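You operate a simulated robot arm through the tools that you are given. There is no shell and no other tool. Be economical: measure what you need, move in short steps, check, and stop when the job is done.

Carry out the task below with a simulated robot arm. There is one attempt and no reset: what you move stays moved.

JOB
Press the oblong orange button two times. Take the beige two-tail strip and put it on the desk-end rack space. Count the gold weights on the top of the grading bench, then put as many of the steel drum weights from the top of the grading bench on top of the grey shoe box. Put the orange bead tub on top of the pale square plate. Put the red heel on the top of the climate bench away on the top of the soft bench. Put the steel knob weight that says "400 gram" from the top of the climate bench on the brown cork pad and the steel knob weight labelled "600 gram" on the open shelf under the tall cream cabinet. Any order will do. Set down upright: steel drum weight, red heel, steel knob weight.

Only the result counts: the job must be done as asked and must still hold three seconds after the hand-in. Knocking over, shifting, dropping, spilling or breaking anything else fails it.

ROBOT AND FRAMES
A 7-joint arm with a two-finger parallel gripper on a trunk, on a base that drives. Base frame: it is fixed to the floor where the robot stands at the start and does not move with it; the origin is under the middle of the robot, x ahead of it, y to its left, z up; the surface under the hand at the start is at about z = 0.9. Readings come in m, degrees, newtons and seconds.
Its first joint turns from -166.0 to 166.0 degrees. Places, roughly: beige two-tail strip (17x5x3 cm) [1.1, -0.8, 0.9]; brown cork pad (21x22 cm) [2.74, -1.4, 0.92]; desk-end rack space [-1.4, -3.6, 0.9]; gold weight [1, -1, 1]; grey shoe box [0.75, -1.5, 1]; oblong orange button [0.7, 0.2, 0.9]; open shelf under the tall cream cabinet [2.8, -2.5, 0.3]; orange bead tub (10x10x9 cm) [2.8, -2.6, 0.3]; pale square plate (11x11x4 cm) [2.7, -0.6, 0.9]; red heel (9x6x7 cm) [3.2, -0.9, 0.9]; steel drum weight [0.75, -1.75, 1]; steel knob weight [3.25, -0.5, 1]; top of the soft bench [-1.3, 3.7, 0.9]. Payload 3.43 kg.
The TCP is the grasp point between the finger pads, 0.03 m short of the fingertips. In the tool frame z runs along the fingers and y along their closing line. Largest opening 0.094 m; finger width 0.028, thickness 0.01; the body of the gripper, 0.05 by 0.096 m, starts 0.055 m behind the TCP.
Orientation is told as [roll, pitch, yaw] about the base's x, y, z axes, in that order, counted from this pose: with the fingers straight down and closing along the base's y, the tool's x points along the base's -x, its y along +y and its z along -z.

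CONTROLS
- The arm moves only by the tool move_arm. Its argument "increments" is one flat list of numbers, 7 for each row, row after row: the turn, a rotation vector about the tool's x, y, z in degrees, then the shift along the tool's x, y, z in m, then the finger opening in m, from 0 to 0.094. In form: [ax, ay, az, tx, ty, tz, grip, ax, ay, az, tx, ty, tz, grip, ...]. A call has 1 to 20 rows; each row is the pose to reach, as a shift and turn from the pose commanded when the call began, along the tool's axes at that moment. A row lasts 0.2 s, in which the tool goes at most 0.05 m and 8.6 degrees; a call with a longer step from one row to the next is refused whole, and so is a gripper value outside its range. A pose out of reach is approached as far as the arm can. The call stops where the force on the tool passes 40 N (or 10 N more than at its start, if that is more) or the arm is blocked; 0.2 s more then pass. The fingers move at their own pace (about 0.045 m/s each) and stop on an object; they squeeze with about 32 N. The grip force told is the motor's: it shows also when the fingers shut on nothing. Time passes only in rows, and 0.2 s behind the last, so rows that repeat a pose let the fingers close. It gives the time, the measured TCP pose, the force on the tool (base axes), the opening and the grip force at its end, in the units of the frame above (readings bear some noise), with the torque about the TCP (base axes, N m) and any sound that the robot's microphone picked up, and new pictures: "show" is both (left out), scene, wrist or none.
- Cameras (640 x 400 px; columns grow to the right, rows downward): "scene" is now at [0.5235, 0.158, 1.381]; the picture's right is [-0.48, -0.88, 0.00], its down [-0.45, 0.24, -0.86] and it looks along [0.76, -0.41, -0.51] (base axes); focal length 214 px, centre (320, 200). "wrist" rides on the gripper at [0.076, 0.014, -0.103] in the tool frame; the picture's right is [-0.18, 0.98, 0.00], its down [-0.75, -0.14, -0.64] and it looks along [-0.63, -0.12, 0.77] (tool axes); focal length 243 px, centre (320, 200). There is no depth. A picture from a camera that has moved, and an enlarged one, comes with that camera's place and axes in the base frame and with its lens. The place of the scene camera against the robot may be out by one fixed shift of up to 0.012 m in any direction.
- lift_body(by): slides the trunk up (or, below 0, down) by that many m; the arm and the scene camera ride with it, the base frame stays. It gives what a move gives, with no picture.
- base_move(legs): drives the robot by 1 to 6 legs, each [ahead, left, turn to the left] in m, m and degrees, along the robot's own axes; the way and the turn of a leg run together, so that a leg with both is an arc; at most 1.5 m and 180 degrees a leg. The arm and the cameras ride along, it lands a little off, and it stops where it bumps. It gives what a move gives, and a new picture of the scene camera.
- aim_head(pan, tilt): turns the head with the scene camera to pan (to the left, within 103 degrees either way) and tilt (down, from -29 to 69), counted from straight ahead of the robot. It gives what a move gives, and a new picture of the scene camera.
- close_up(camera, box): a new picture of the part [left, top, right, bottom] of that camera's present view, enlarged. The clock stands still meanwhile.
- sign_off(): hands the job in; it is judged then, once.

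Work in short steps. Places have to be worked out from the pictures, the camera data and where the tool is seen: move nearer, look again, correct. Check each grasp and each placing, and mend what went wrong. You have 217 turns and 260 pictures in all, those below and enlarged ones among them. Open the gripper and draw the arm clear of the work before you hand the job in, unless the task says otherwise.

The tools are called by a JSON object that holds its "api" and its "payload". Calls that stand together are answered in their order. move_arm: Moves the arm, as the interface text tells. Its arguments: {"type":"object","properties":{"increments":{"type":"array","items":{"type":"number"}},"show":{"type":"string","enum":["both","scene","wrist","none"]}},"required":["increments"]} The other tools are called the same way: lift_body (by) slides the trunk up or down; base_move (legs) drives the base; aim_head (pan, tilt) turns the head that bears the scene camera; close_up (camera, box) takes an enlarged picture of a part of a camera's view; sign_off () hands the job in.

At the start:

```text
clock: 0.0
position: [0.6542, 0.0311, 1.2681]
tool_rot: [-0.1, 0.0, 0.0]
ft_force: [0.1, 0.9, -0.3]
torque: [-0.02, -0.03, 0.02]
width: 0.0942
finger_force: 0.0
trunk travel left (down, up): [-0.425, 0.185]
robot x, y, heading: [-0.0014, 0.0018, -0.1]
head pan, tilt: [-28.6, 30.6]
```

scene: 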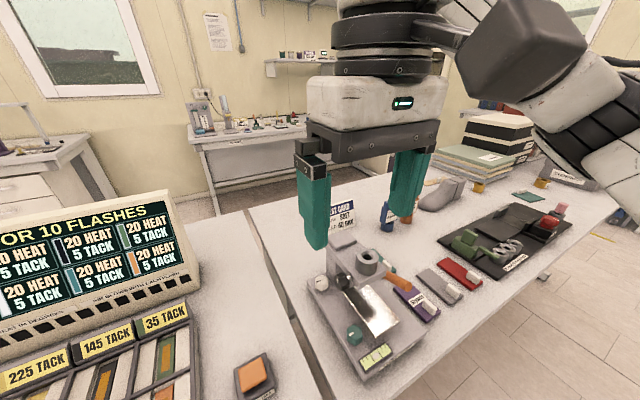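
wrist: 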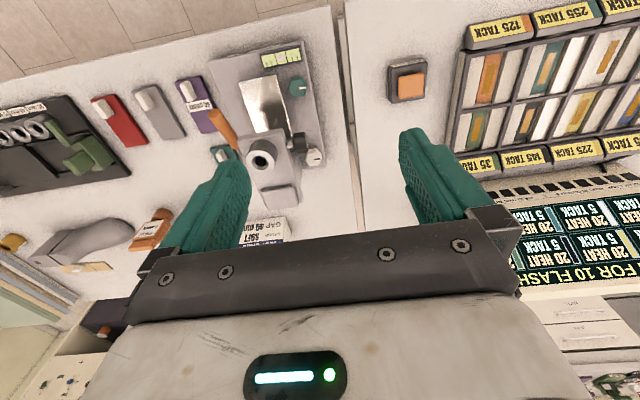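

I'll start by looking closely at the button and panning the head for an overview.

{"api": "close_up", "payload": {"camera": "scene", "box": [200, 330, 312, 400]}}

{"api": "aim_head", "payload": {"pan": -70, "tilt": 35}}

{"api": "aim_head", "payload": {"pan": 20, "tilt": 45}}

```text
5.71 times, centred on (256, 365) of scene
camera zoom: at [0.5235, 0.158, 1.381], right [-0.48, -0.88, 0.0], down [-0.45, 0.24, -0.86], along [0.76, -0.41, -0.51], focal length 1226 px, centre (686, -743)
```

zoom: 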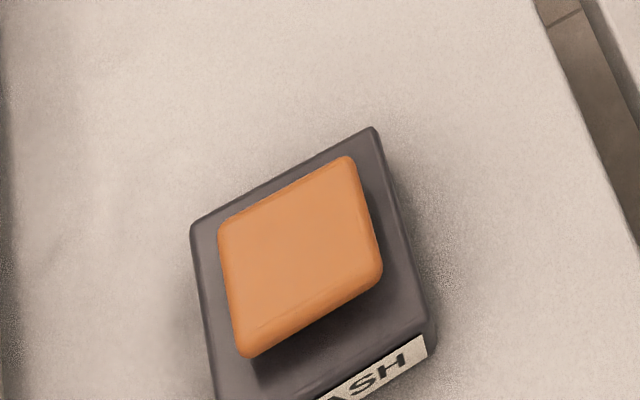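

```text
clock: 1.1
position: [0.6541, 0.0309, 1.2693]
tool_rot: [0.0, 0.0, 0.0]
ft_force: [0.2, 0.1, 0.4]
torque: [0.0, -0.02, 0.0]
width: 0.094
finger_force: 0.1
trunk travel left (down, up): [-0.425, 0.185]
robot x, y, heading: [0.0025, 0.0007, -0.1]
head pan, tilt: [-70.0, 35.0]
camera scene: at [0.4745, 0.1185, 1.3742], right [-0.94, -0.34, 0.0], down [-0.2, 0.54, -0.82], along [0.28, -0.77, -0.57], focal length 214 px, centre (320, 200)
```

scene: 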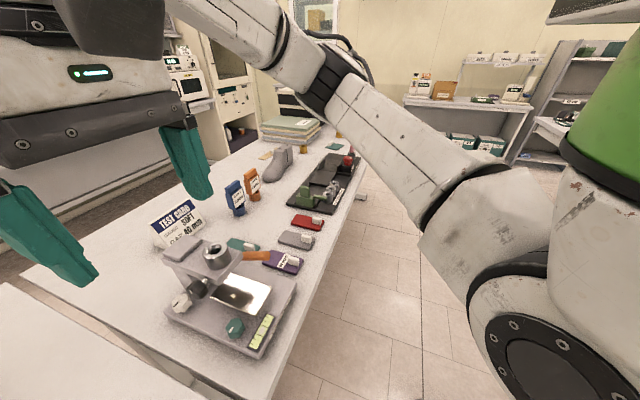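

```text
clock: 2.7
position: [0.6533, 0.0304, 1.269]
tool_rot: [0.0, 0.0, -0.1]
ft_force: [-0.3, -0.5, 0.1]
torque: [-0.01, 0.0, 0.01]
width: 0.0941
finger_force: 0.2
trunk travel left (down, up): [-0.425, 0.185]
robot x, y, heading: [-0.0012, 0.0032, -0.1]
head pan, tilt: [20.0, 45.0]
camera scene: at [0.5208, 0.229, 1.3593], right [0.34, -0.94, 0.0], down [-0.66, -0.24, -0.71], along [0.66, 0.24, -0.71], focal length 214 px, centre (320, 200)
```

scene: 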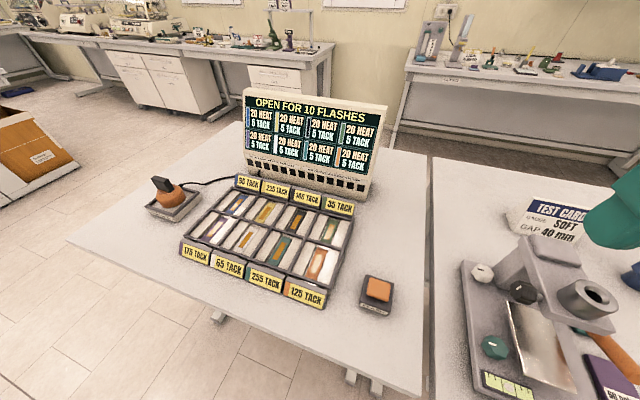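

Button at roughly (0.713, 0.173), top near z 0.94. Closing the fingers and moving above it.

{"api": "move_arm", "payload": {"increments": [0, 0, 0, -0.01, 0.024, 0.033, 0.04, 0, 0, 0, -0.02, 0.048, 0.067, 0, 0, 0, 0, -0.03, 0.072, 0.1, 0, 0, 0, 0, -0.04, 0.096, 0.133, 0, 0, 0, 0, -0.05, 0.12, 0.167, 0, 0, 0, 0, -0.06, 0.142, 0.2, 0, 0, 0, 0, -0.06, 0.142, 0.25, 0, 0, 0, 0, -0.06, 0.142, 0.25, 0]}}

```text
clock: 4.5
position: [0.7144, 0.175, 1.0184]
tool_rot: [0.0, 0.0, 0.0]
ft_force: [-0.6, 0.0, -0.3]
torque: [-0.02, -0.01, -0.03]
width: 0.0
finger_force: 31.7
trunk travel left (down, up): [-0.425, 0.185]
robot x, y, heading: [-0.0005, -0.0017, 0.0]
head pan, tilt: [20.0, 45.0]
camera scene: at [0.5208, 0.2292, 1.3593], right [0.34, -0.94, 0.0], down [-0.66, -0.24, -0.71], along [0.66, 0.24, -0.71], focal length 214 px, centre (320, 200)
camera wrist: at [0.6385, 0.1863, 1.1218], right [0.18, 0.98, 0.0], down [0.75, -0.14, 0.64], along [0.63, -0.12, -0.77], focal length 243 px, centre (320, 200)
```

scene: 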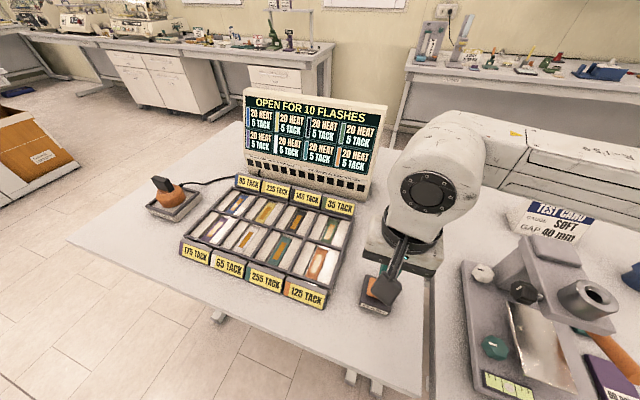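
wrist: 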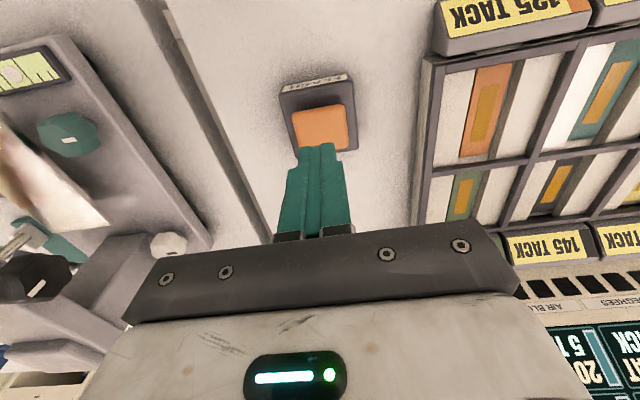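

The fingers sit over the button. Descending in small steps until contact.

{"api": "move_arm", "payload": {"increments": [0, 0, 0, 0, 0, 0.02, 0, 0, 0, 0, 0, 0, 0.035, 0, 0, 0, 0, 0, 0, 0.04, 0, 0, 0, 0, 0, 0, 0.044, 0, 0, 0, 0, 0, 0, 0.048, 0, 0, 0, 0, 0, 0, 0.052, 0, 0, 0, 0, 0, 0, 0.056, 0, 0, 0, 0, 0, 0, 0.06, 0], "show": "wrist"}}

```text
clock: 6.3
position: [0.7144, 0.1722, 0.9621]
tool_rot: [0.1, -0.2, 0.0]
ft_force: [2.9, -7.1, 38.0]
torque: [-0.17, -0.01, 0.26]
width: 0.0
finger_force: 31.5
trunk travel left (down, up): [-0.425, 0.185]
robot x, y, heading: [0.0019, 0.0022, -0.1]
head pan, tilt: [20.0, 45.0]
heard: click
camera wrist: at [0.6384, 0.185, 1.0648], right [0.19, 0.98, 0.0], down [0.75, -0.14, 0.64], along [0.63, -0.12, -0.76], focal length 243 px, centre (320, 200)
```

wrist: 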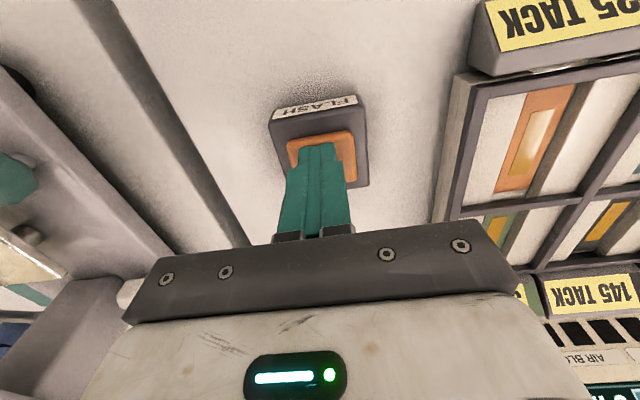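

A click was heard: one press. Lifting clear, then pressing again.

{"api": "move_arm", "payload": {"increments": [0, 0, 0, 0, 0, -0.02, 0, 0, 0, 0, 0, 0, -0.04, 0, 0, 0, 0, 0, 0, -0.04, 0], "show": "wrist"}}

{"api": "move_arm", "payload": {"increments": [0, 0, 0, 0, 0, 0.015, 0, 0, 0, 0, 0, 0, 0.02, 0, 0, 0, 0, 0, 0, 0.024, 0, 0, 0, 0, 0, 0, 0.028, 0, 0, 0, 0, 0, 0, 0.032, 0, 0, 0, 0, 0, 0, 0.036, 0, 0, 0, 0, 0, 0, 0.04, 0], "show": "none"}}

{"api": "move_arm", "payload": {"increments": [0, 0, 0, 0, 0, -0.03, 0, 0, 0, 0, 0, 0, -0.08, 0, 0, 0, 0, 0, 0, -0.13, 0, 0, 0, 0, 0, 0, -0.18, 0, 0, 0, 0, 0, 0, -0.23, 0, 0, 0, 0, 0, 0, -0.28, 0, 0, 0, 0, 0, 0, -0.3, 0], "show": "scene"}}

```text
clock: 7.1
position: [0.7146, 0.1731, 0.9994]
tool_rot: [0.1, 0.1, 0.0]
ft_force: [0.7, 0.3, -1.2]
torque: [0.01, -0.02, 0.0]
width: 0.0
finger_force: 31.9
trunk travel left (down, up): [-0.425, 0.185]
robot x, y, heading: [-0.0015, -0.0012, 0.3]
head pan, tilt: [20.0, 45.0]
camera wrist: at [0.6383, 0.1853, 1.1028], right [0.18, 0.98, 0.0], down [0.75, -0.14, 0.64], along [0.63, -0.12, -0.77], focal length 243 px, centre (320, 200)
```

wrist: 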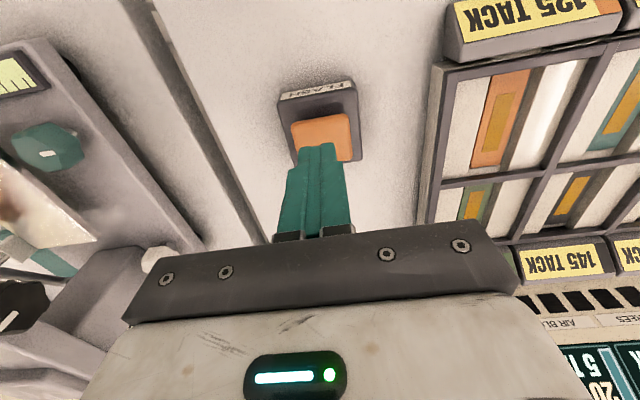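

```text
clock: 8.7
position: [0.7158, 0.1728, 0.963]
tool_rot: [0.1, 0.0, 0.0]
ft_force: [0.2, -5.8, 35.6]
torque: [-0.17, 0.08, 0.16]
width: 0.0
finger_force: 31.7
trunk travel left (down, up): [-0.425, 0.185]
robot x, y, heading: [0.0002, 0.0011, -0.2]
head pan, tilt: [20.0, 45.0]
heard: click
```

```text
clock: 10.3
position: [0.716, 0.1716, 1.2595]
tool_rot: [0.0, 0.0, 0.0]
ft_force: [0.4, -0.1, -0.8]
torque: [0.04, 0.02, 0.03]
width: 0.0001
finger_force: 32.0
trunk travel left (down, up): [-0.425, 0.185]
robot x, y, heading: [-0.0001, -0.0024, -0.1]
head pan, tilt: [20.0, 45.0]
camera scene: at [0.5208, 0.2291, 1.3593], right [0.34, -0.94, 0.0], down [-0.66, -0.24, -0.71], along [0.66, 0.24, -0.71], focal length 214 px, centre (320, 200)
```

scene: 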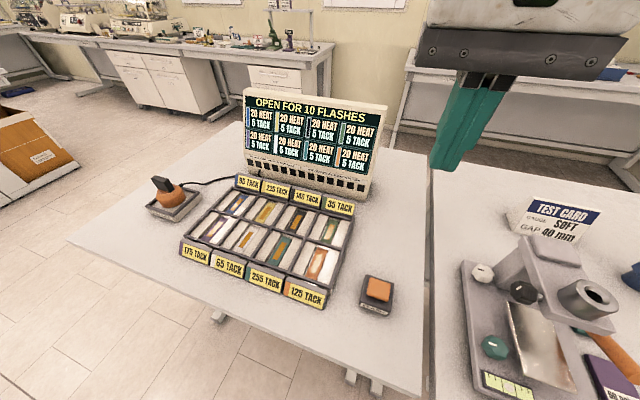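

Two clicks registered. Now drive right along the bench to view the strip and weights.

{"api": "base_move", "payload": {"legs": [[0, -0.8, 0]]}}

{"api": "aim_head", "payload": {"pan": -25, "tilt": 35}}

```text
clock: 14.6
position: [0.7147, -0.6355, 1.2599]
tool_rot: [0.0, -0.1, -0.3]
ft_force: [0.3, -0.3, -0.1]
torque: [0.0, -0.01, 0.03]
width: 0.0001
finger_force: 32.2
trunk travel left (down, up): [-0.425, 0.185]
robot x, y, heading: [-0.0026, -0.8047, -0.2]
head pan, tilt: [20.0, 45.0]
camera scene: at [0.5199, -0.5776, 1.3593], right [0.34, -0.94, 0.0], down [-0.67, -0.24, -0.71], along [0.67, 0.24, -0.71], focal length 214 px, centre (320, 200)
```

scene: 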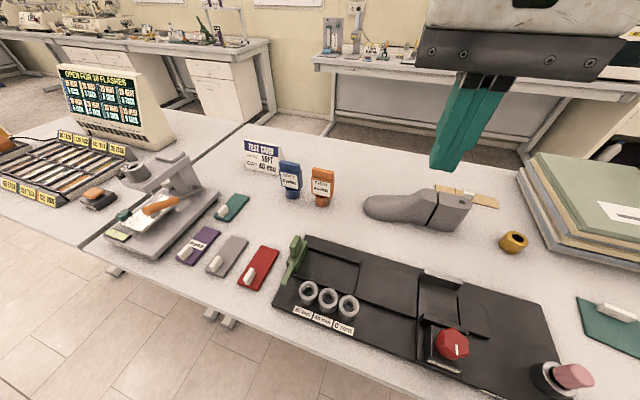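

```text
clock: 15.8
position: [0.7156, -0.6362, 1.259]
tool_rot: [0.1, 0.0, -0.4]
ft_force: [-0.2, 0.1, -0.6]
torque: [0.03, 0.04, 0.02]
width: 0.0
finger_force: 31.7
trunk travel left (down, up): [-0.425, 0.185]
robot x, y, heading: [-0.0003, -0.8016, -0.4]
head pan, tilt: [-25.0, 35.0]
camera scene: at [0.523, -0.6426, 1.3741], right [-0.43, -0.9, 0.0], down [-0.52, 0.24, -0.82], along [0.74, -0.35, -0.57], focal length 214 px, centre (320, 200)
```

scene: 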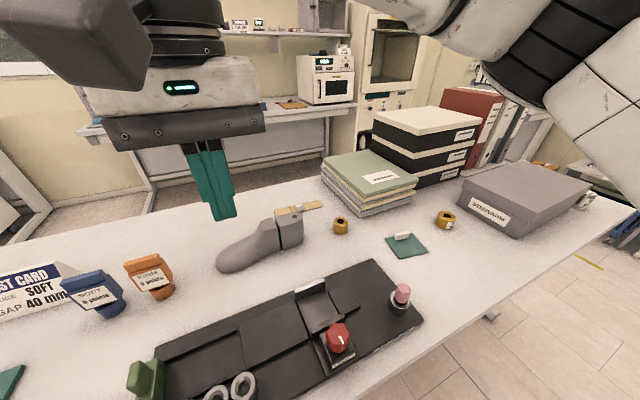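

Zooming on the beige strip near the shoe last and on the weights.

{"api": "close_up", "payload": {"camera": "scene", "box": [210, 180, 338, 280]}}

{"api": "close_up", "payload": {"camera": "scene", "box": [320, 130, 640, 330]}}

```text
4.00 times, centred on (274, 230) of scene
camera zoom: at [0.523, -0.6426, 1.3741], right [-0.43, -0.9, 0.0], down [-0.52, 0.24, -0.82], along [0.74, -0.35, -0.57], focal length 858 px, centre (504, 80)
```

zoom: 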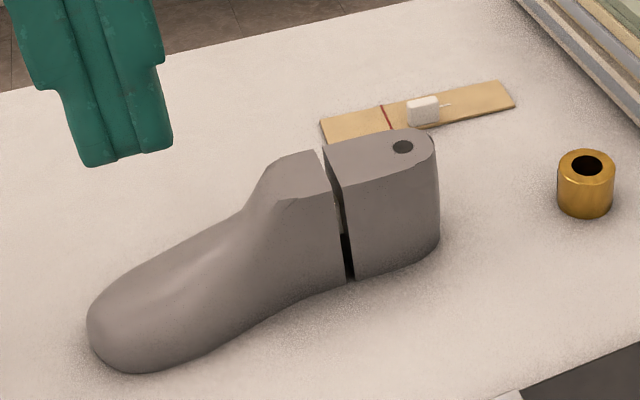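

```text
2.00 times, centred on (480, 230) of scene
camera zoom: at [0.523, -0.6426, 1.3741], right [-0.43, -0.9, 0.0], down [-0.52, 0.24, -0.82], along [0.74, -0.35, -0.57], focal length 429 px, centre (0, 140)
```

zoom: 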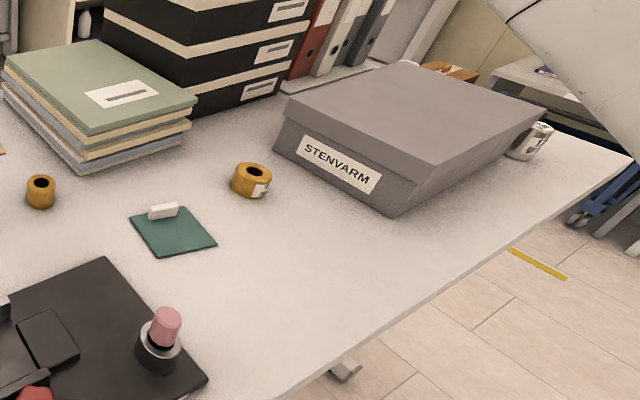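

Driving further right to inspect the weights and the shoe box.

{"api": "base_move", "payload": {"legs": [[0, -0.7, 0]]}}

{"api": "aim_head", "payload": {"pan": -35, "tilt": 45}}

```text
clock: 19.6
position: [0.7106, -1.3426, 1.2596]
tool_rot: [0.0, 0.1, -0.2]
ft_force: [0.0, -0.5, -0.2]
torque: [-0.01, -0.02, 0.01]
width: 0.0002
finger_force: 32.2
trunk travel left (down, up): [-0.425, 0.185]
robot x, y, heading: [-0.0034, -1.5142, -0.3]
head pan, tilt: [-25.0, 35.0]
camera scene: at [0.5196, -1.3514, 1.3741], right [-0.43, -0.91, 0.0], down [-0.52, 0.24, -0.82], along [0.74, -0.35, -0.57], focal length 214 px, centre (320, 200)
```

scene: 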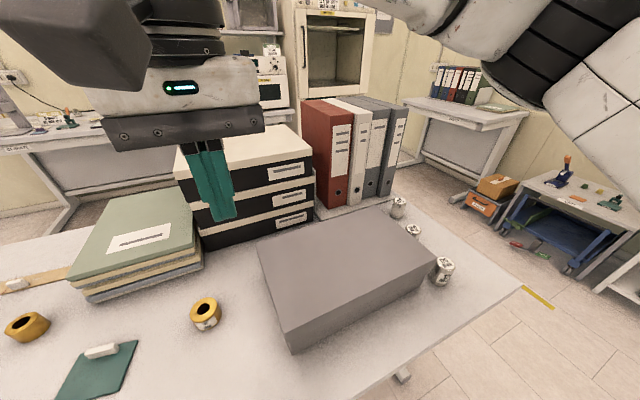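

```text
clock: 20.4
position: [0.7113, -1.3426, 1.2609]
tool_rot: [-0.1, 0.0, -0.2]
ft_force: [0.1, -0.4, -0.6]
torque: [-0.03, -0.02, 0.01]
width: 0.0
finger_force: 32.4
trunk travel left (down, up): [-0.425, 0.185]
robot x, y, heading: [-0.0062, -1.5132, -0.3]
head pan, tilt: [-35.0, 45.0]
camera scene: at [0.5064, -1.3608, 1.3594], right [-0.58, -0.82, 0.0], down [-0.58, 0.41, -0.71], along [0.58, -0.41, -0.71], focal length 214 px, centre (320, 200)
```

scene: 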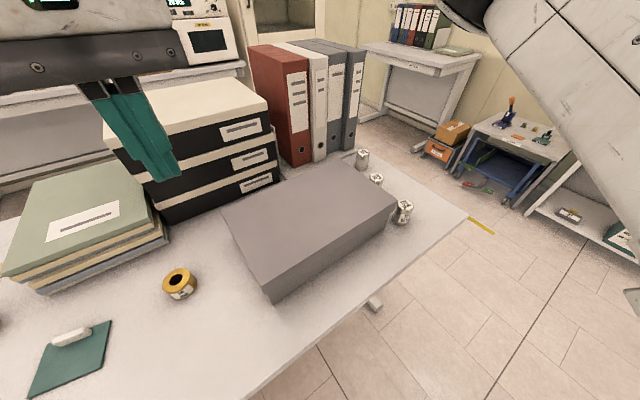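

Zooming on the steel drums, gold items, and behind the boxes.

{"api": "close_up", "payload": {"camera": "scene", "box": [330, 130, 440, 240]}}

{"api": "close_up", "payload": {"camera": "scene", "box": [0, 230, 240, 380]}}

{"api": "aim_head", "payload": {"pan": 30, "tilt": 35}}

```text
3.64 times, centred on (385, 185) of scene
camera zoom: at [0.5064, -1.3608, 1.3594], right [-0.58, -0.82, 0.0], down [-0.58, 0.41, -0.71], along [0.58, -0.41, -0.71], focal length 780 px, centre (84, 254)
```

zoom: 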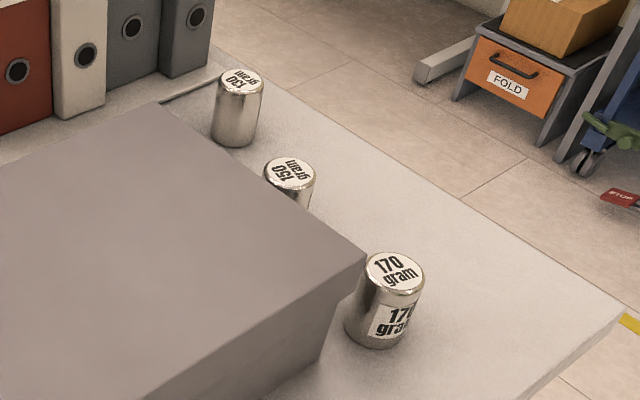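

```text
2.67 times, centred on (120, 305) of scene
camera zoom: at [0.5064, -1.3608, 1.3594], right [-0.58, -0.82, 0.0], down [-0.58, 0.41, -0.71], along [0.58, -0.41, -0.71], focal length 572 px, centre (853, -80)
```

zoom: 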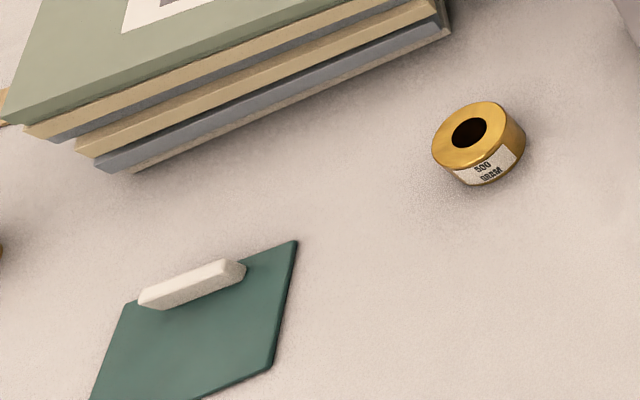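

```text
clock: 21.7
position: [0.7117, -1.3443, 1.2607]
tool_rot: [0.0, 0.1, -0.2]
ft_force: [0.1, 0.3, 0.4]
torque: [0.03, 0.0, -0.02]
width: 0.0
finger_force: 32.4
trunk travel left (down, up): [-0.425, 0.185]
robot x, y, heading: [0.0001, -1.5156, -0.3]
head pan, tilt: [30.0, 35.0]
camera scene: at [0.5163, -1.2702, 1.3741], right [0.5, -0.87, 0.0], down [-0.5, -0.28, -0.82], along [0.71, 0.41, -0.57], focal length 214 px, centre (320, 200)
```

scene: 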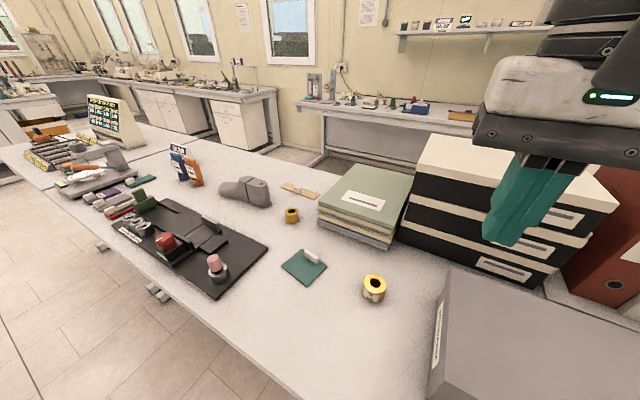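

Raising the trunk to see behind the boxes and stacks for hidden gold weights.

{"api": "lift_body", "payload": {"by": 0.18}}

{"api": "move_arm", "payload": {"increments": [0, 0, 0, -0.04, 0, -0.02, 0, 0, 0, 0, -0.08, 0, -0.04, 0, 0, 0, 0, -0.12, 0, -0.06, 0, 0, 0, 0, -0.16, 0, -0.08, 0]}}

```text
clock: 23.7
position: [0.7113, -1.3431, 1.4402]
tool_rot: [0.0, 0.0, -0.2]
ft_force: [0.5, 0.1, 0.0]
torque: [-0.01, -0.03, -0.01]
width: 0.0001
finger_force: 32.6
trunk travel left (down, up): [-0.605, 0.005]
robot x, y, heading: [-0.0039, -1.5139, -0.2]
head pan, tilt: [30.0, 35.0]
```

```text
clock: 24.7
position: [0.8702, -1.3444, 1.5183]
tool_rot: [0.0, 0.0, -0.1]
ft_force: [-0.5, -0.5, 0.4]
torque: [0.0, 0.03, 0.0]
width: 0.0
finger_force: 32.2
trunk travel left (down, up): [-0.605, 0.005]
robot x, y, heading: [-0.0025, -1.5124, 0.1]
head pan, tilt: [30.0, 35.0]
camera scene: at [0.5164, -1.2702, 1.5541], right [0.5, -0.87, 0.0], down [-0.5, -0.29, -0.82], along [0.71, 0.41, -0.57], focal length 214 px, centre (320, 200)
camera wrist: at [0.7943, -1.3319, 1.6228], right [0.19, 0.98, 0.0], down [0.75, -0.14, 0.64], along [0.63, -0.12, -0.77], focal length 243 px, centre (320, 200)
```

scene: 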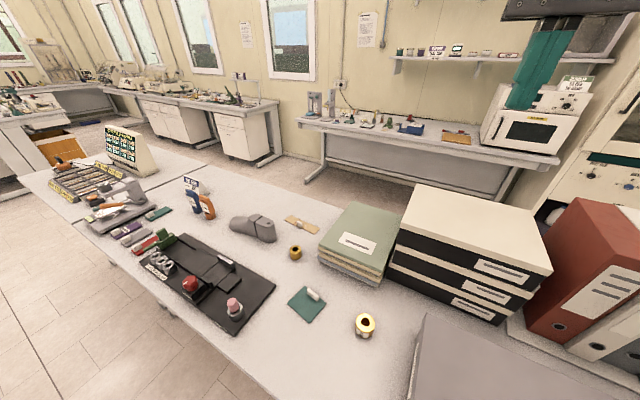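
wrist: 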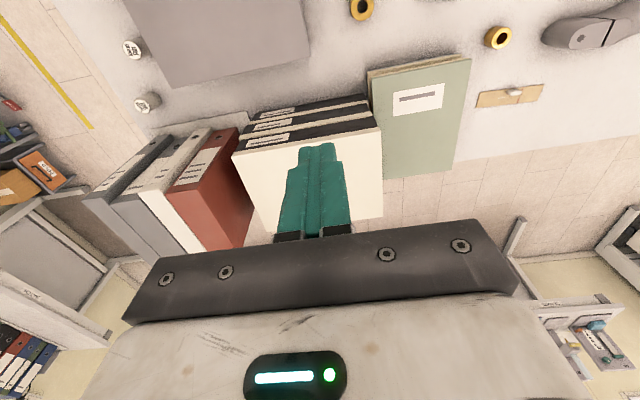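

Two gold weights are visible; zooming on the left part of the bench to verify none hide by the press.

{"api": "close_up", "payload": {"camera": "scene", "box": [60, 150, 340, 340]}}

{"api": "close_up", "payload": {"camera": "wrist", "box": [60, 0, 640, 200]}}

```text
2.11 times, centred on (200, 245) of scene
camera zoom: at [0.5164, -1.2702, 1.5541], right [0.5, -0.87, 0.0], down [-0.5, -0.29, -0.82], along [0.71, 0.41, -0.57], focal length 452 px, centre (573, 105)
```

zoom: 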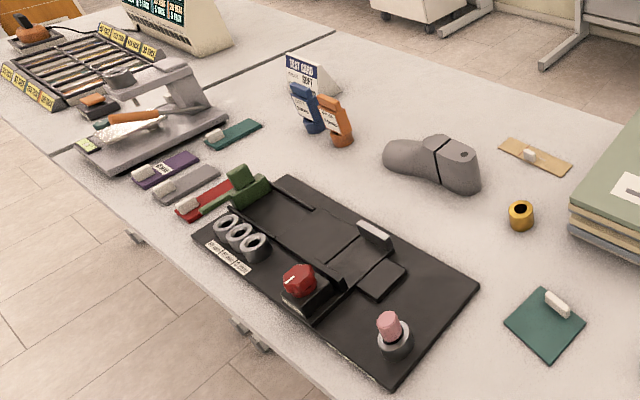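

```text
1.10 times, centred on (350, 100) of wrist
camera zoom: at [0.7943, -1.3319, 1.6228], right [0.19, 0.98, 0.0], down [0.75, -0.14, 0.64], along [0.63, -0.12, -0.77], focal length 268 px, centre (287, 310)
```

zoom: 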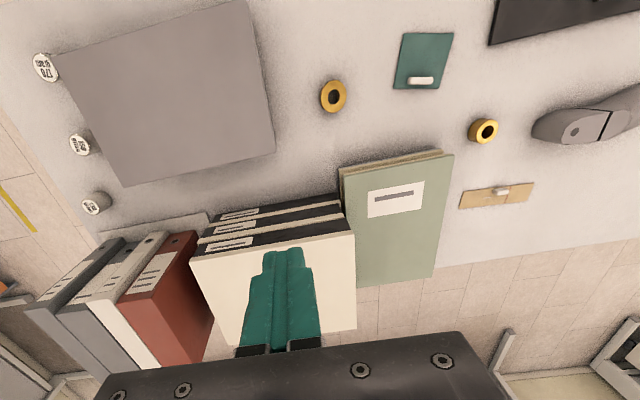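

Count: 2 gold weights. I'll move 170 g and 150 g drums onto the box, gripping along x. Lowering trunk, then swinging above the 170 drum (~(0.686, -1.754)) with yaw +90.

{"api": "lift_body", "payload": {"by": -0.18}}

{"api": "move_arm", "payload": {"increments": [0, 0, -7.5, 0.0153, -0.034, 0.0125, 0.08, 0, 0, -15, 0.0307, -0.068, 0.025, 0.08, 0, 0, -22.5, 0.046, -0.1025, 0.0375, 0.08, 0, 0, -30, 0.0613, -0.137, 0.05, 0.08, 0, 0, -37.5, 0.0767, -0.171, 0.0625, 0.08, 0, 0, -45, 0.092, -0.205, 0.075, 0.08, 0, 0, -52.5, 0.107, -0.239, 0.0875, 0.08, 0, 0, -60, 0.1227, -0.273, 0.1, 0.08, 0, 0, -67.5, 0.138, -0.3075, 0.1125, 0.08, 0, 0, -75, 0.153, -0.342, 0.125, 0.08, 0, 0, -82.5, 0.169, -0.376, 0.1375, 0.08, 0, 0, -90, 0.184, -0.41, 0.15, 0.08, 0, 0, -90, 0.184, -0.41, 0.15, 0.08]}}

{"api": "aim_head", "payload": {"pan": -35, "tilt": 45}}

```text
clock: 26.7
position: [0.8702, -1.3453, 1.3398]
tool_rot: [0.0, 0.0, -0.2]
ft_force: [0.5, -0.2, 0.0]
torque: [-0.04, -0.03, -0.01]
width: 0.0
finger_force: 32.3
trunk travel left (down, up): [-0.425, 0.185]
robot x, y, heading: [-0.0041, -1.5147, -0.3]
head pan, tilt: [30.0, 35.0]
```

```text
clock: 29.5
position: [0.514, -1.5, 1.168]
tool_rot: [0.0, 0.0, 89.9]
ft_force: [0.0, -0.6, 0.1]
torque: [-0.01, -0.02, 0.02]
width: 0.08
finger_force: 0.0
out of reach, approached as far as the arm can: row 6, 7, 8, 9, 10, 11, 12, 13
trunk travel left (down, up): [-0.425, 0.185]
robot x, y, heading: [-0.0042, -1.5136, -0.2]
head pan, tilt: [30.0, 35.0]
camera scene: at [0.5163, -1.2702, 1.3741], right [0.5, -0.87, 0.0], down [-0.5, -0.29, -0.82], along [0.71, 0.41, -0.57], focal length 214 px, centre (320, 200)
camera wrist: at [0.4994, -1.5791, 1.2706], right [-0.98, 0.19, 0.0], down [0.14, 0.75, 0.64], along [0.12, 0.63, -0.77], focal length 243 px, centre (320, 200)
```

scene: 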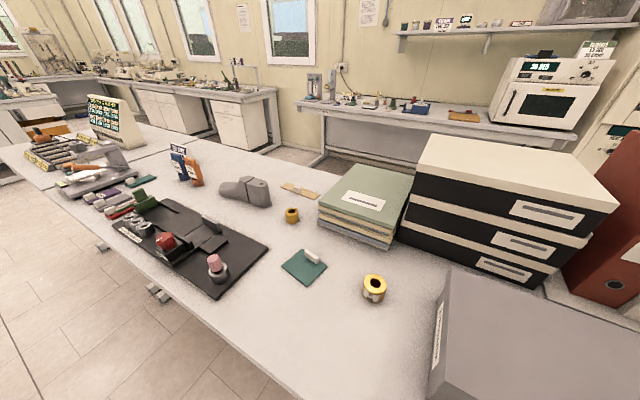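
wrist: 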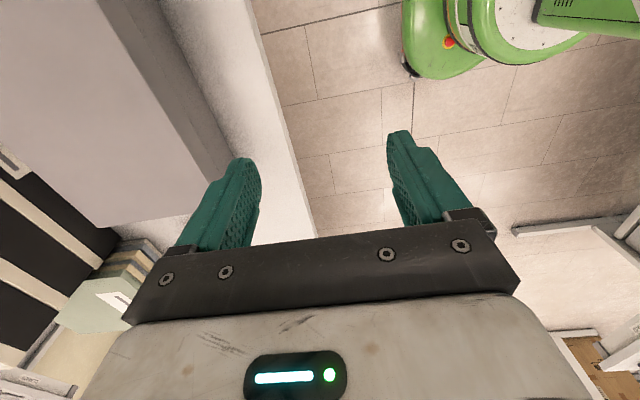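

```text
clock: 30.9
position: [0.5136, -1.5012, 1.1675]
tool_rot: [0.0, 0.0, 89.8]
ft_force: [-0.1, 0.1, -0.4]
torque: [-0.01, 0.04, 0.01]
width: 0.0802
finger_force: 0.0
trunk travel left (down, up): [-0.425, 0.185]
robot x, y, heading: [-0.006, -1.5143, -0.2]
head pan, tilt: [-35.0, 45.0]
camera scene: at [0.5064, -1.3608, 1.3593], right [-0.58, -0.82, 0.0], down [-0.58, 0.41, -0.71], along [0.58, -0.41, -0.71], focal length 214 px, centre (320, 200)
```

scene: 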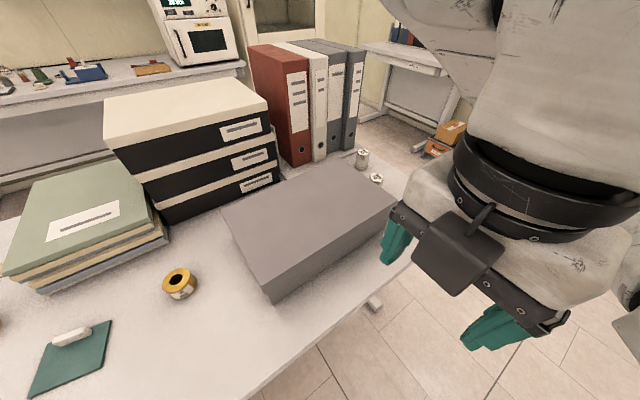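

The wrist yaw limit blocks that; better to drive round and face the drums from the bench end. Turning the tool back and raising, then checking the floor.

{"api": "move_arm", "payload": {"increments": [0, 0, 8, 0, 0, -0.015, 0.08, 0, 0, 16, 0, 0, -0.03, 0.08, 0, 0, 24, 0, 0, -0.045, 0.08, 0, 0, 32, 0, 0, -0.06, 0.08, 0, 0, 40, 0, 0, -0.075, 0.08, 0, 0, 48, 0, 0, -0.09, 0.08, 0, 0, 56, 0, 0, -0.1, 0.08, 0, 0, 64, 0, 0, -0.1, 0.08, 0, 0, 72, 0, 0, -0.1, 0.08, 0, 0, 80, 0, 0, -0.1, 0.08, 0, 0, 88, 0, 0, -0.1, 0.08, 0, 0, 90, 0, 0, -0.1, 0.08], "show": "none"}}

{"api": "aim_head", "payload": {"pan": -80, "tilt": 35}}

```text
clock: 32.6
position: [0.5048, -1.501, 1.2798]
tool_rot: [-0.1, 0.1, 30.1]
ft_force: [2.1, -0.1, 0.1]
torque: [0.03, 0.23, 0.03]
width: 0.0802
finger_force: 0.1
trunk travel left (down, up): [-0.425, 0.185]
robot x, y, heading: [-0.0081, -1.5124, -0.3]
head pan, tilt: [-35.0, 45.0]
stopped in row 8: the force on the tool passed its limit at 54 N (the readings are from after the stop); the commanded pose is now the measured one
```

```text
clock: 33.7
position: [0.5047, -1.5004, 1.2802]
tool_rot: [0.0, 0.1, 30.1]
ft_force: [4.5, -0.5, -1.8]
torque: [0.15, 0.31, 0.15]
width: 0.0801
finger_force: 0.0
trunk travel left (down, up): [-0.425, 0.185]
robot x, y, heading: [-0.0065, -1.516, -0.0]
head pan, tilt: [-80.0, 35.0]
camera scene: at [0.4549, -1.4007, 1.3742], right [-0.99, -0.17, 0.0], down [-0.1, 0.57, -0.82], along [0.14, -0.81, -0.57], focal length 214 px, centre (320, 200)
```

scene: 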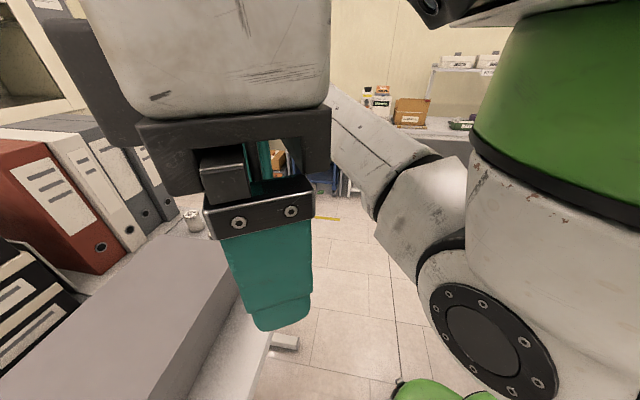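

The gripper is touching near the head. Moving it forward away from the head.

{"api": "move_arm", "payload": {"increments": [0, 0, 0, -0.035, -0.02, 0, 0.08, 0, 0, 0, -0.07, -0.04, 0, 0.08, 0, 0, 0, -0.104, -0.06, 0, 0.08, 0, 0, 7.5, -0.139, -0.08, 0, 0.08, 0, 0, 15, -0.173, -0.1, 0, 0.08, 0, 0, 22.5, -0.19, -0.11, -0.01, 0.08, 0, 0, 30, -0.19, -0.11, -0.02, 0.08], "show": "scene"}}

```text
clock: 35.3
position: [0.7234, -1.5009, 1.2992]
tool_rot: [0.1, 0.2, -0.1]
ft_force: [1.2, 0.1, -0.3]
torque: [0.0, 0.01, 0.02]
width: 0.08
finger_force: 0.0
trunk travel left (down, up): [-0.425, 0.185]
robot x, y, heading: [-0.0082, -1.5137, -0.4]
head pan, tilt: [-80.0, 35.0]
camera scene: at [0.4549, -1.4008, 1.3741], right [-0.99, -0.17, 0.0], down [-0.1, 0.57, -0.82], along [0.14, -0.81, -0.57], focal length 214 px, centre (320, 200)
```

scene: 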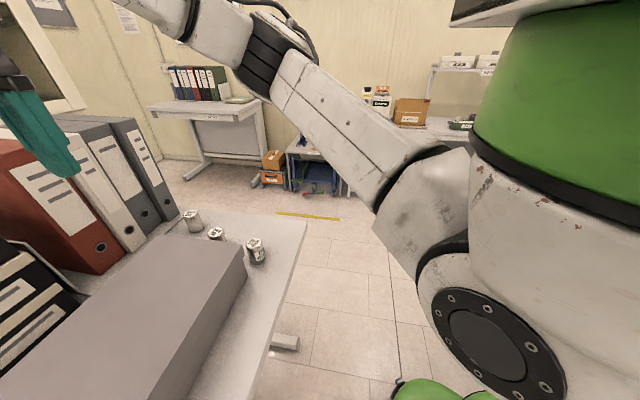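

Floor is clear between bench end and the yellow line. Driving round to face the drums from the bench end.

{"api": "base_move", "payload": {"legs": [[0, -0.93, 0], [0, 0, 90], [0, -0.78, 0]]}}

{"api": "aim_head", "payload": {"pan": 0, "tilt": 50}}

```text
clock: 47.9
position: [0.7632, -1.7572, 1.2981]
tool_rot: [0.0, 0.0, 88.4]
ft_force: [-0.5, 0.3, 0.2]
torque: [0.0, 0.02, 0.0]
width: 0.0801
finger_force: 0.1
trunk travel left (down, up): [-0.425, 0.185]
robot x, y, heading: [0.754, -2.4849, 88.5]
head pan, tilt: [-80.0, 35.0]
camera scene: at [0.6628, -2.0193, 1.3741], right [0.14, -0.99, 0.0], down [-0.57, -0.08, -0.82], along [0.81, 0.12, -0.57], focal length 214 px, centre (320, 200)
```

scene: 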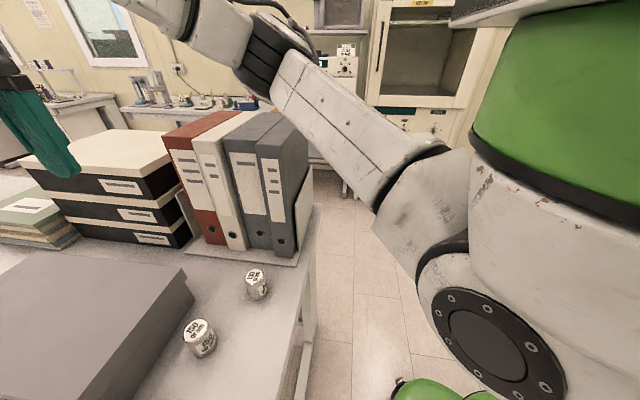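

```text
clock: 49.4
position: [0.7627, -1.7571, 1.2988]
tool_rot: [-0.1, 0.2, 88.4]
ft_force: [-0.2, -0.2, 0.4]
torque: [0.0, 0.02, 0.03]
width: 0.08
finger_force: 0.1
trunk travel left (down, up): [-0.425, 0.185]
robot x, y, heading: [0.7562, -2.485, 88.4]
head pan, tilt: [0.0, 50.0]
camera scene: at [0.5781, -1.9551, 1.3524], right [1.0, -0.03, 0.0], down [-0.02, -0.77, -0.64], along [0.02, 0.64, -0.77], focal length 214 px, centre (320, 200)
```

scene: 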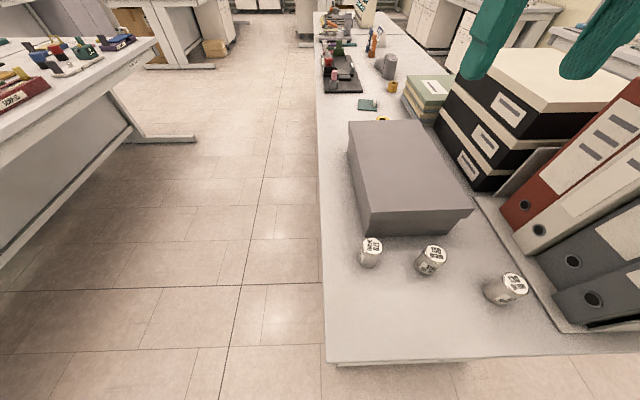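

Drum 170 at about (0.692, -1.75). Moving above it and viewing by wrist camera.

{"api": "move_arm", "payload": {"increments": [0, 0, 0, 0, 0.018, 0.045, 0.08, 0, 0, 0, 0, 0.036, 0.09, 0.08, 0, 0, 0, 0, 0.053, 0.135, 0.08, 0, 0, 0, -0.003, 0.071, 0.18, 0.08, 0, 0, 0, -0.003, 0.071, 0.2, 0.08]}}

```text
clock: 50.6
position: [0.6622, -1.7556, 1.1043]
tool_rot: [-0.8, -0.6, 89.6]
ft_force: [-4.1, 17.0, 5.1]
torque: [-1.38, -0.39, -0.08]
width: 0.0801
finger_force: 0.1
trunk travel left (down, up): [-0.425, 0.185]
robot x, y, heading: [0.7511, -2.4799, 89.4]
head pan, tilt: [0.0, 50.0]
camera scene: at [0.5542, -1.9636, 1.354], right [1.0, -0.01, 0.01], down [-0.01, -0.76, -0.65], along [0.01, 0.65, -0.76], focal length 214 px, centre (320, 200)
camera wrist: at [0.6456, -1.8352, 1.2064], right [-0.98, 0.19, -0.01], down [0.14, 0.75, 0.65], along [0.13, 0.64, -0.76], focal length 243 px, centre (320, 200)
```

scene: 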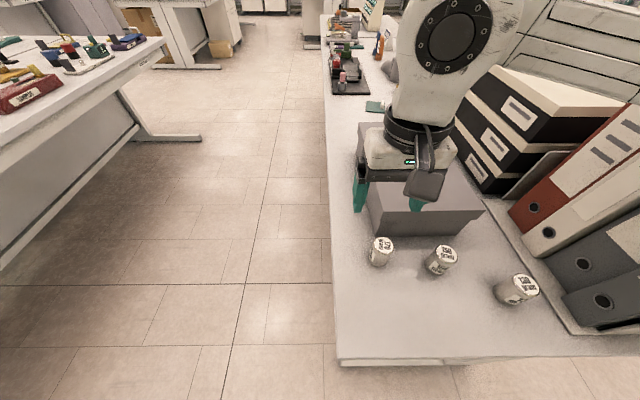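
wrist: 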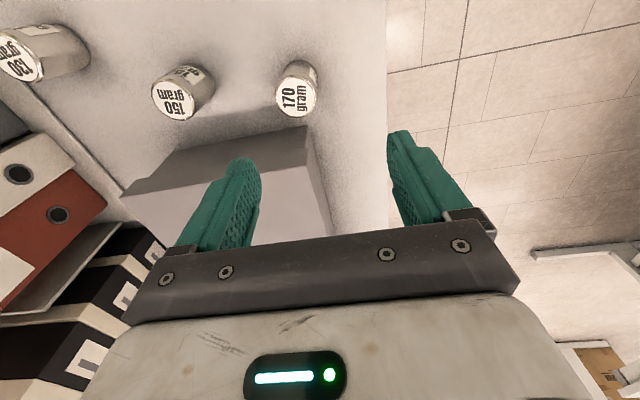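

Readings look disturbed (force 17 N, heading shifted); taking a still reading.

{"api": "move_arm", "payload": {"increments": [0, 0, 0, 0, 0, 0, 0.08, 0, 0, 0, 0, 0, 0, 0.08, 0, 0, 0, 0, 0, 0, 0.08], "show": "scene"}}

```text
clock: 51.6
position: [0.6459, -1.7544, 1.1007]
tool_rot: [-0.2, -0.1, 92.7]
ft_force: [-0.4, 0.9, -0.5]
torque: [-0.01, 0.01, -0.03]
width: 0.0799
finger_force: 0.0
trunk travel left (down, up): [-0.425, 0.185]
robot x, y, heading: [0.7579, -2.4772, 91.5]
head pan, tilt: [0.0, 50.0]
stopped in row 3: the arm was blocked; the commanded pose is now the measured one
camera scene: at [0.5508, -1.9594, 1.3527], right [1.0, 0.03, 0.0], down [0.02, -0.77, -0.64], along [-0.02, 0.64, -0.77], focal length 214 px, centre (320, 200)
```

scene: 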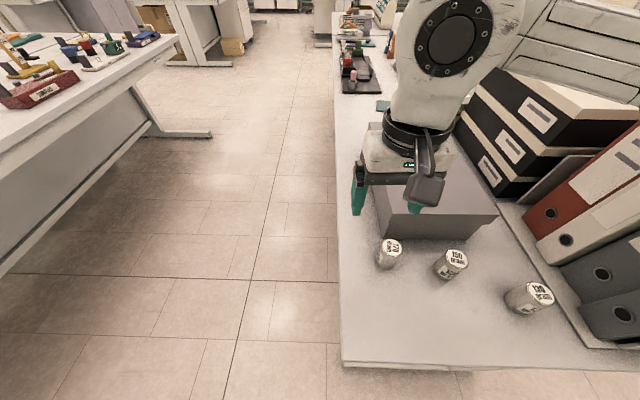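

The base got turned ~3°: an arm link pressed on something. Looking up at the arm.

{"api": "aim_head", "payload": {"pan": -35, "tilt": 15}}

```text
clock: 52.6
position: [0.6449, -1.755, 1.1003]
tool_rot: [-0.3, -0.2, 92.5]
ft_force: [0.3, -0.1, 0.2]
torque: [-0.01, -0.02, 0.03]
width: 0.0801
finger_force: 0.1
trunk travel left (down, up): [-0.425, 0.185]
robot x, y, heading: [0.7626, -2.4791, 91.3]
head pan, tilt: [-35.0, 15.0]
camera scene: at [0.6039, -1.9579, 1.4061], right [0.83, -0.55, 0.0], down [-0.14, -0.22, -0.97], along [0.53, 0.81, -0.26], focal length 214 px, centre (320, 200)
```

scene: 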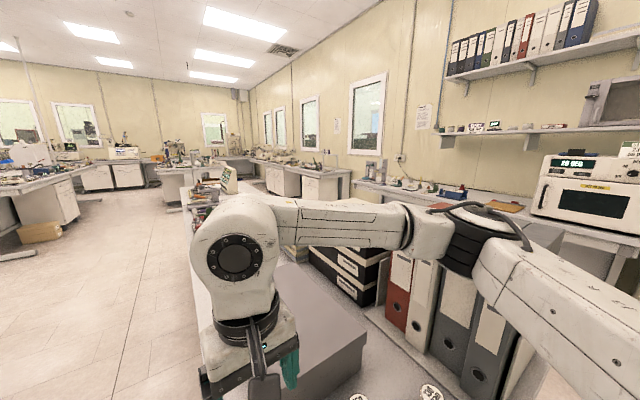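

The elbow has come down onto the binders. Raising the tool straight up off them.

{"api": "move_arm", "payload": {"increments": [0, 0, 0, 0, 0, -0.03, 0.08, 0, 0, 0, 0, 0, -0.07, 0.08, 0, 0, 0, 0, 0, -0.11, 0.08, 0, 0, 0, 0, 0, -0.15, 0.08, 0, 0, 0, 0, 0, -0.19, 0.08], "show": "none"}}

{"api": "lift_body", "payload": {"by": 0.18}}

{"api": "aim_head", "payload": {"pan": 0, "tilt": 50}}

```text
clock: 53.8
position: [0.6488, -1.7538, 1.2868]
tool_rot: [-0.2, -0.1, 92.4]
ft_force: [1.0, -0.1, 0.7]
torque: [0.01, 0.0, 0.03]
width: 0.08
finger_force: 0.1
trunk travel left (down, up): [-0.425, 0.185]
robot x, y, heading: [0.76, -2.478, 91.4]
head pan, tilt: [-35.0, 15.0]
```

```text
clock: 55.8
position: [0.6494, -1.7532, 1.4672]
tool_rot: [-0.1, 0.0, 92.4]
ft_force: [-1.2, 0.5, -0.1]
torque: [-0.02, 0.01, -0.04]
width: 0.08
finger_force: 0.0
trunk travel left (down, up): [-0.605, 0.005]
robot x, y, heading: [0.7623, -2.4789, 91.3]
head pan, tilt: [-35.0, 15.0]
```

```text
clock: 56.9
position: [0.6484, -1.7525, 1.4669]
tool_rot: [0.0, -0.1, 92.4]
ft_force: [0.1, 0.1, 0.4]
torque: [-0.04, 0.0, 0.0]
width: 0.0802
finger_force: 0.1
trunk travel left (down, up): [-0.605, 0.005]
robot x, y, heading: [0.7596, -2.4765, 91.1]
head pan, tilt: [0.0, 50.0]
camera scene: at [0.5548, -1.9575, 1.5325], right [1.0, 0.02, 0.0], down [0.02, -0.77, -0.64], along [-0.01, 0.64, -0.77], focal length 214 px, centre (320, 200)
```

scene: 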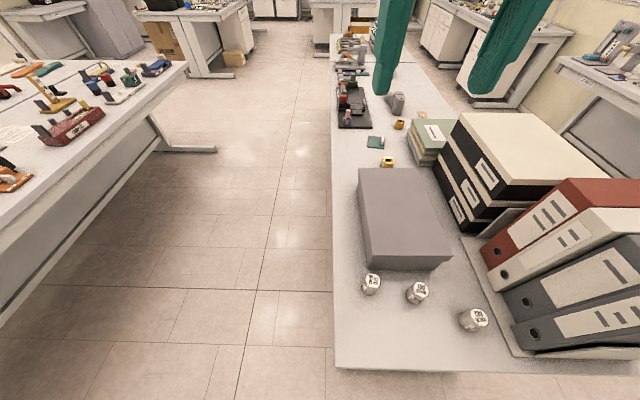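

Binders check out as unmoved. To keep the elbow off them, shift the base 0.45 m to the left (−x), so the elbow falls in free space.

{"api": "base_move", "payload": {"legs": [[0, 0.45, 0]]}}

{"api": "lift_body", "payload": {"by": -0.1}}

```text
clock: 59.6
position: [0.1962, -1.7677, 1.4668]
tool_rot: [-0.1, -0.2, 92.8]
ft_force: [-0.4, 0.7, 0.6]
torque: [-0.02, 0.0, 0.02]
width: 0.08
finger_force: 0.1
trunk travel left (down, up): [-0.605, 0.005]
robot x, y, heading: [0.3107, -2.492, 92.1]
head pan, tilt: [0.0, 50.0]
camera scene: at [0.1034, -1.971, 1.5324], right [1.0, 0.03, 0.0], down [0.02, -0.77, -0.64], along [-0.02, 0.64, -0.77], focal length 214 px, centre (320, 200)
```

scene: 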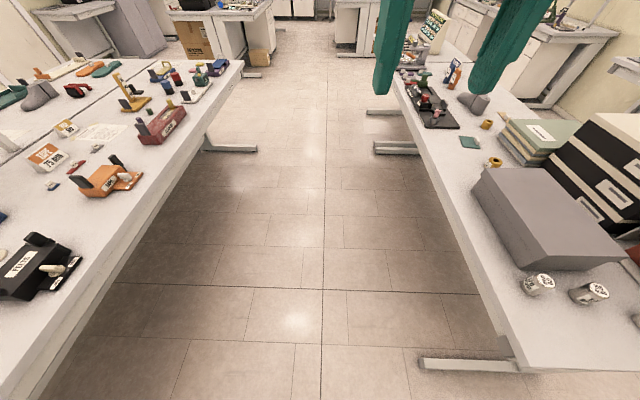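

```text
clock: 60.9
position: [0.1961, -1.7668, 1.3677]
tool_rot: [-0.1, -0.1, 92.8]
ft_force: [0.7, 0.3, 0.3]
torque: [0.02, 0.0, 0.0]
width: 0.08
finger_force: 0.1
trunk travel left (down, up): [-0.505, 0.105]
robot x, y, heading: [0.312, -2.4886, 91.4]
head pan, tilt: [0.0, 50.0]
```

Moving the tool above the 170 g drum at moderate height.

{"api": "move_arm", "payload": {"increments": [0, 0, 0, 0.001, -0.041, 0.014, 0.08, 0, 0, 0, 0.002, -0.082, 0.028, 0.08, 0, 0, 0, 0.002, -0.124, 0.042, 0.08, 0, 0, 0, 0.003, -0.165, 0.056, 0.08, 0, 0, 0, 0.004, -0.207, 0.07, 0.08, 0, 0, 0, 0.005, -0.248, 0.084, 0.08, 0, 0, 0, 0.005, -0.289, 0.098, 0.08, 0, 0, 0, 0.006, -0.331, 0.112, 0.08, 0, 0, 0, 0.007, -0.372, 0.126, 0.08, 0, 0, 0, 0.008, -0.413, 0.14, 0.08, 0, 0, 0, 0.008, -0.455, 0.155, 0.08, 0, 0, 0, 0.009, -0.496, 0.17, 0.08, 0, 0, 0, 0.009, -0.496, 0.17, 0.08]}}

```text
clock: 63.7
position: [0.5805, -1.7583, 1.235]
tool_rot: [0.0, 0.1, 92.2]
ft_force: [0.2, 0.2, -0.1]
torque: [0.0, 0.0, 0.05]
width: 0.08
finger_force: 0.0
out of reach, approached as far as the arm can: row 10, 11, 12, 13
trunk travel left (down, up): [-0.505, 0.105]
robot x, y, heading: [0.3125, -2.4878, 91.6]
head pan, tilt: [0.0, 50.0]
camera scene: at [0.1036, -1.9711, 1.4324], right [1.0, 0.03, 0.0], down [0.02, -0.77, -0.64], along [-0.02, 0.64, -0.77], focal length 214 px, centre (320, 200)
camera wrist: at [0.5695, -1.8374, 1.3391], right [-0.99, 0.15, 0.0], down [0.11, 0.76, 0.64], along [0.09, 0.64, -0.77], focal length 243 px, centre (320, 200)
```

scene: 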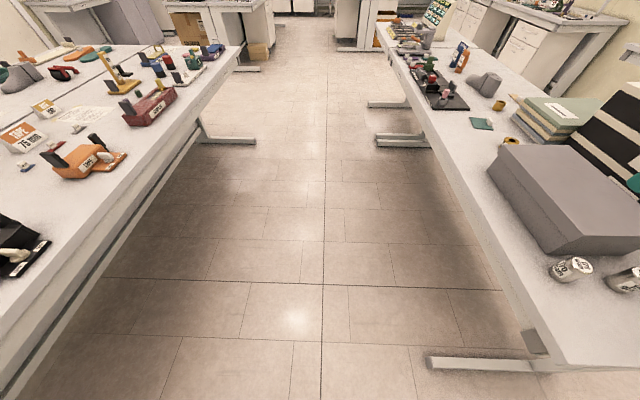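
wrist: 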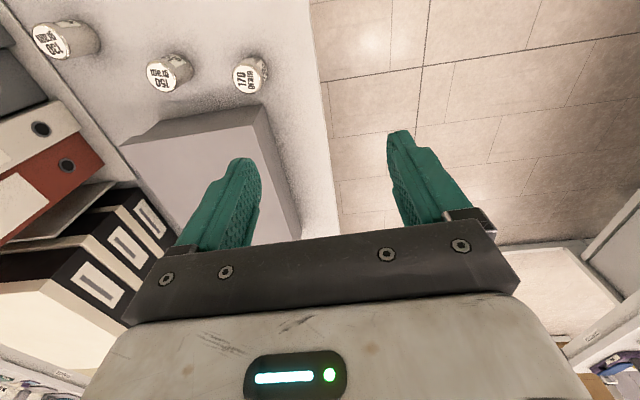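

The arm hits a wrist limit with that yaw; rotating tool yaw to ~65° (in line with arm direction) while moving over the drum.

{"api": "move_arm", "payload": {"increments": [0, 0, 7, 0, -0.028, 0.02, 0.08, 0, 0, 14, 0, -0.056, 0.04, 0.08, 0, 0, 21, -0.002, -0.084, 0.065, 0.08, 0, 0, 27, -0.002, -0.112, 0.09, 0.08, 0, 0, 27, -0.002, -0.112, 0.115, 0.08, 0, 0, 27, -0.002, -0.112, 0.115, 0.08]}}

```text
clock: 65.1
position: [0.6897, -1.7534, 1.1202]
tool_rot: [-0.1, -0.2, 65.6]
ft_force: [-0.1, 0.1, 0.3]
torque: [-0.01, -0.01, 0.02]
width: 0.0801
finger_force: 0.0
trunk travel left (down, up): [-0.505, 0.105]
robot x, y, heading: [0.3115, -2.4916, 91.7]
head pan, tilt: [0.0, 50.0]
camera scene: at [0.1037, -1.9711, 1.4324], right [1.0, 0.03, 0.0], down [0.02, -0.77, -0.64], along [-0.02, 0.64, -0.77], focal length 214 px, centre (320, 200)
camera wrist: at [0.6455, -1.8185, 1.2234], right [-0.82, 0.57, 0.0], down [0.44, 0.63, 0.64], along [0.37, 0.53, -0.76], focal length 243 px, centre (320, 200)
```

scene: 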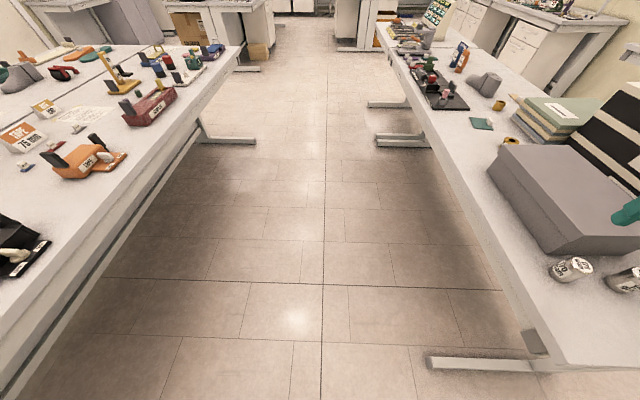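
wrist: 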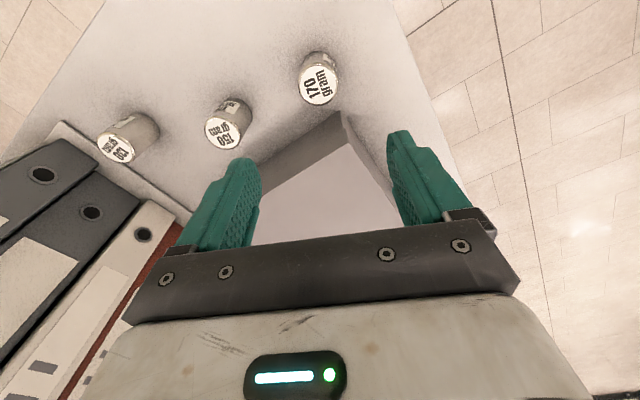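

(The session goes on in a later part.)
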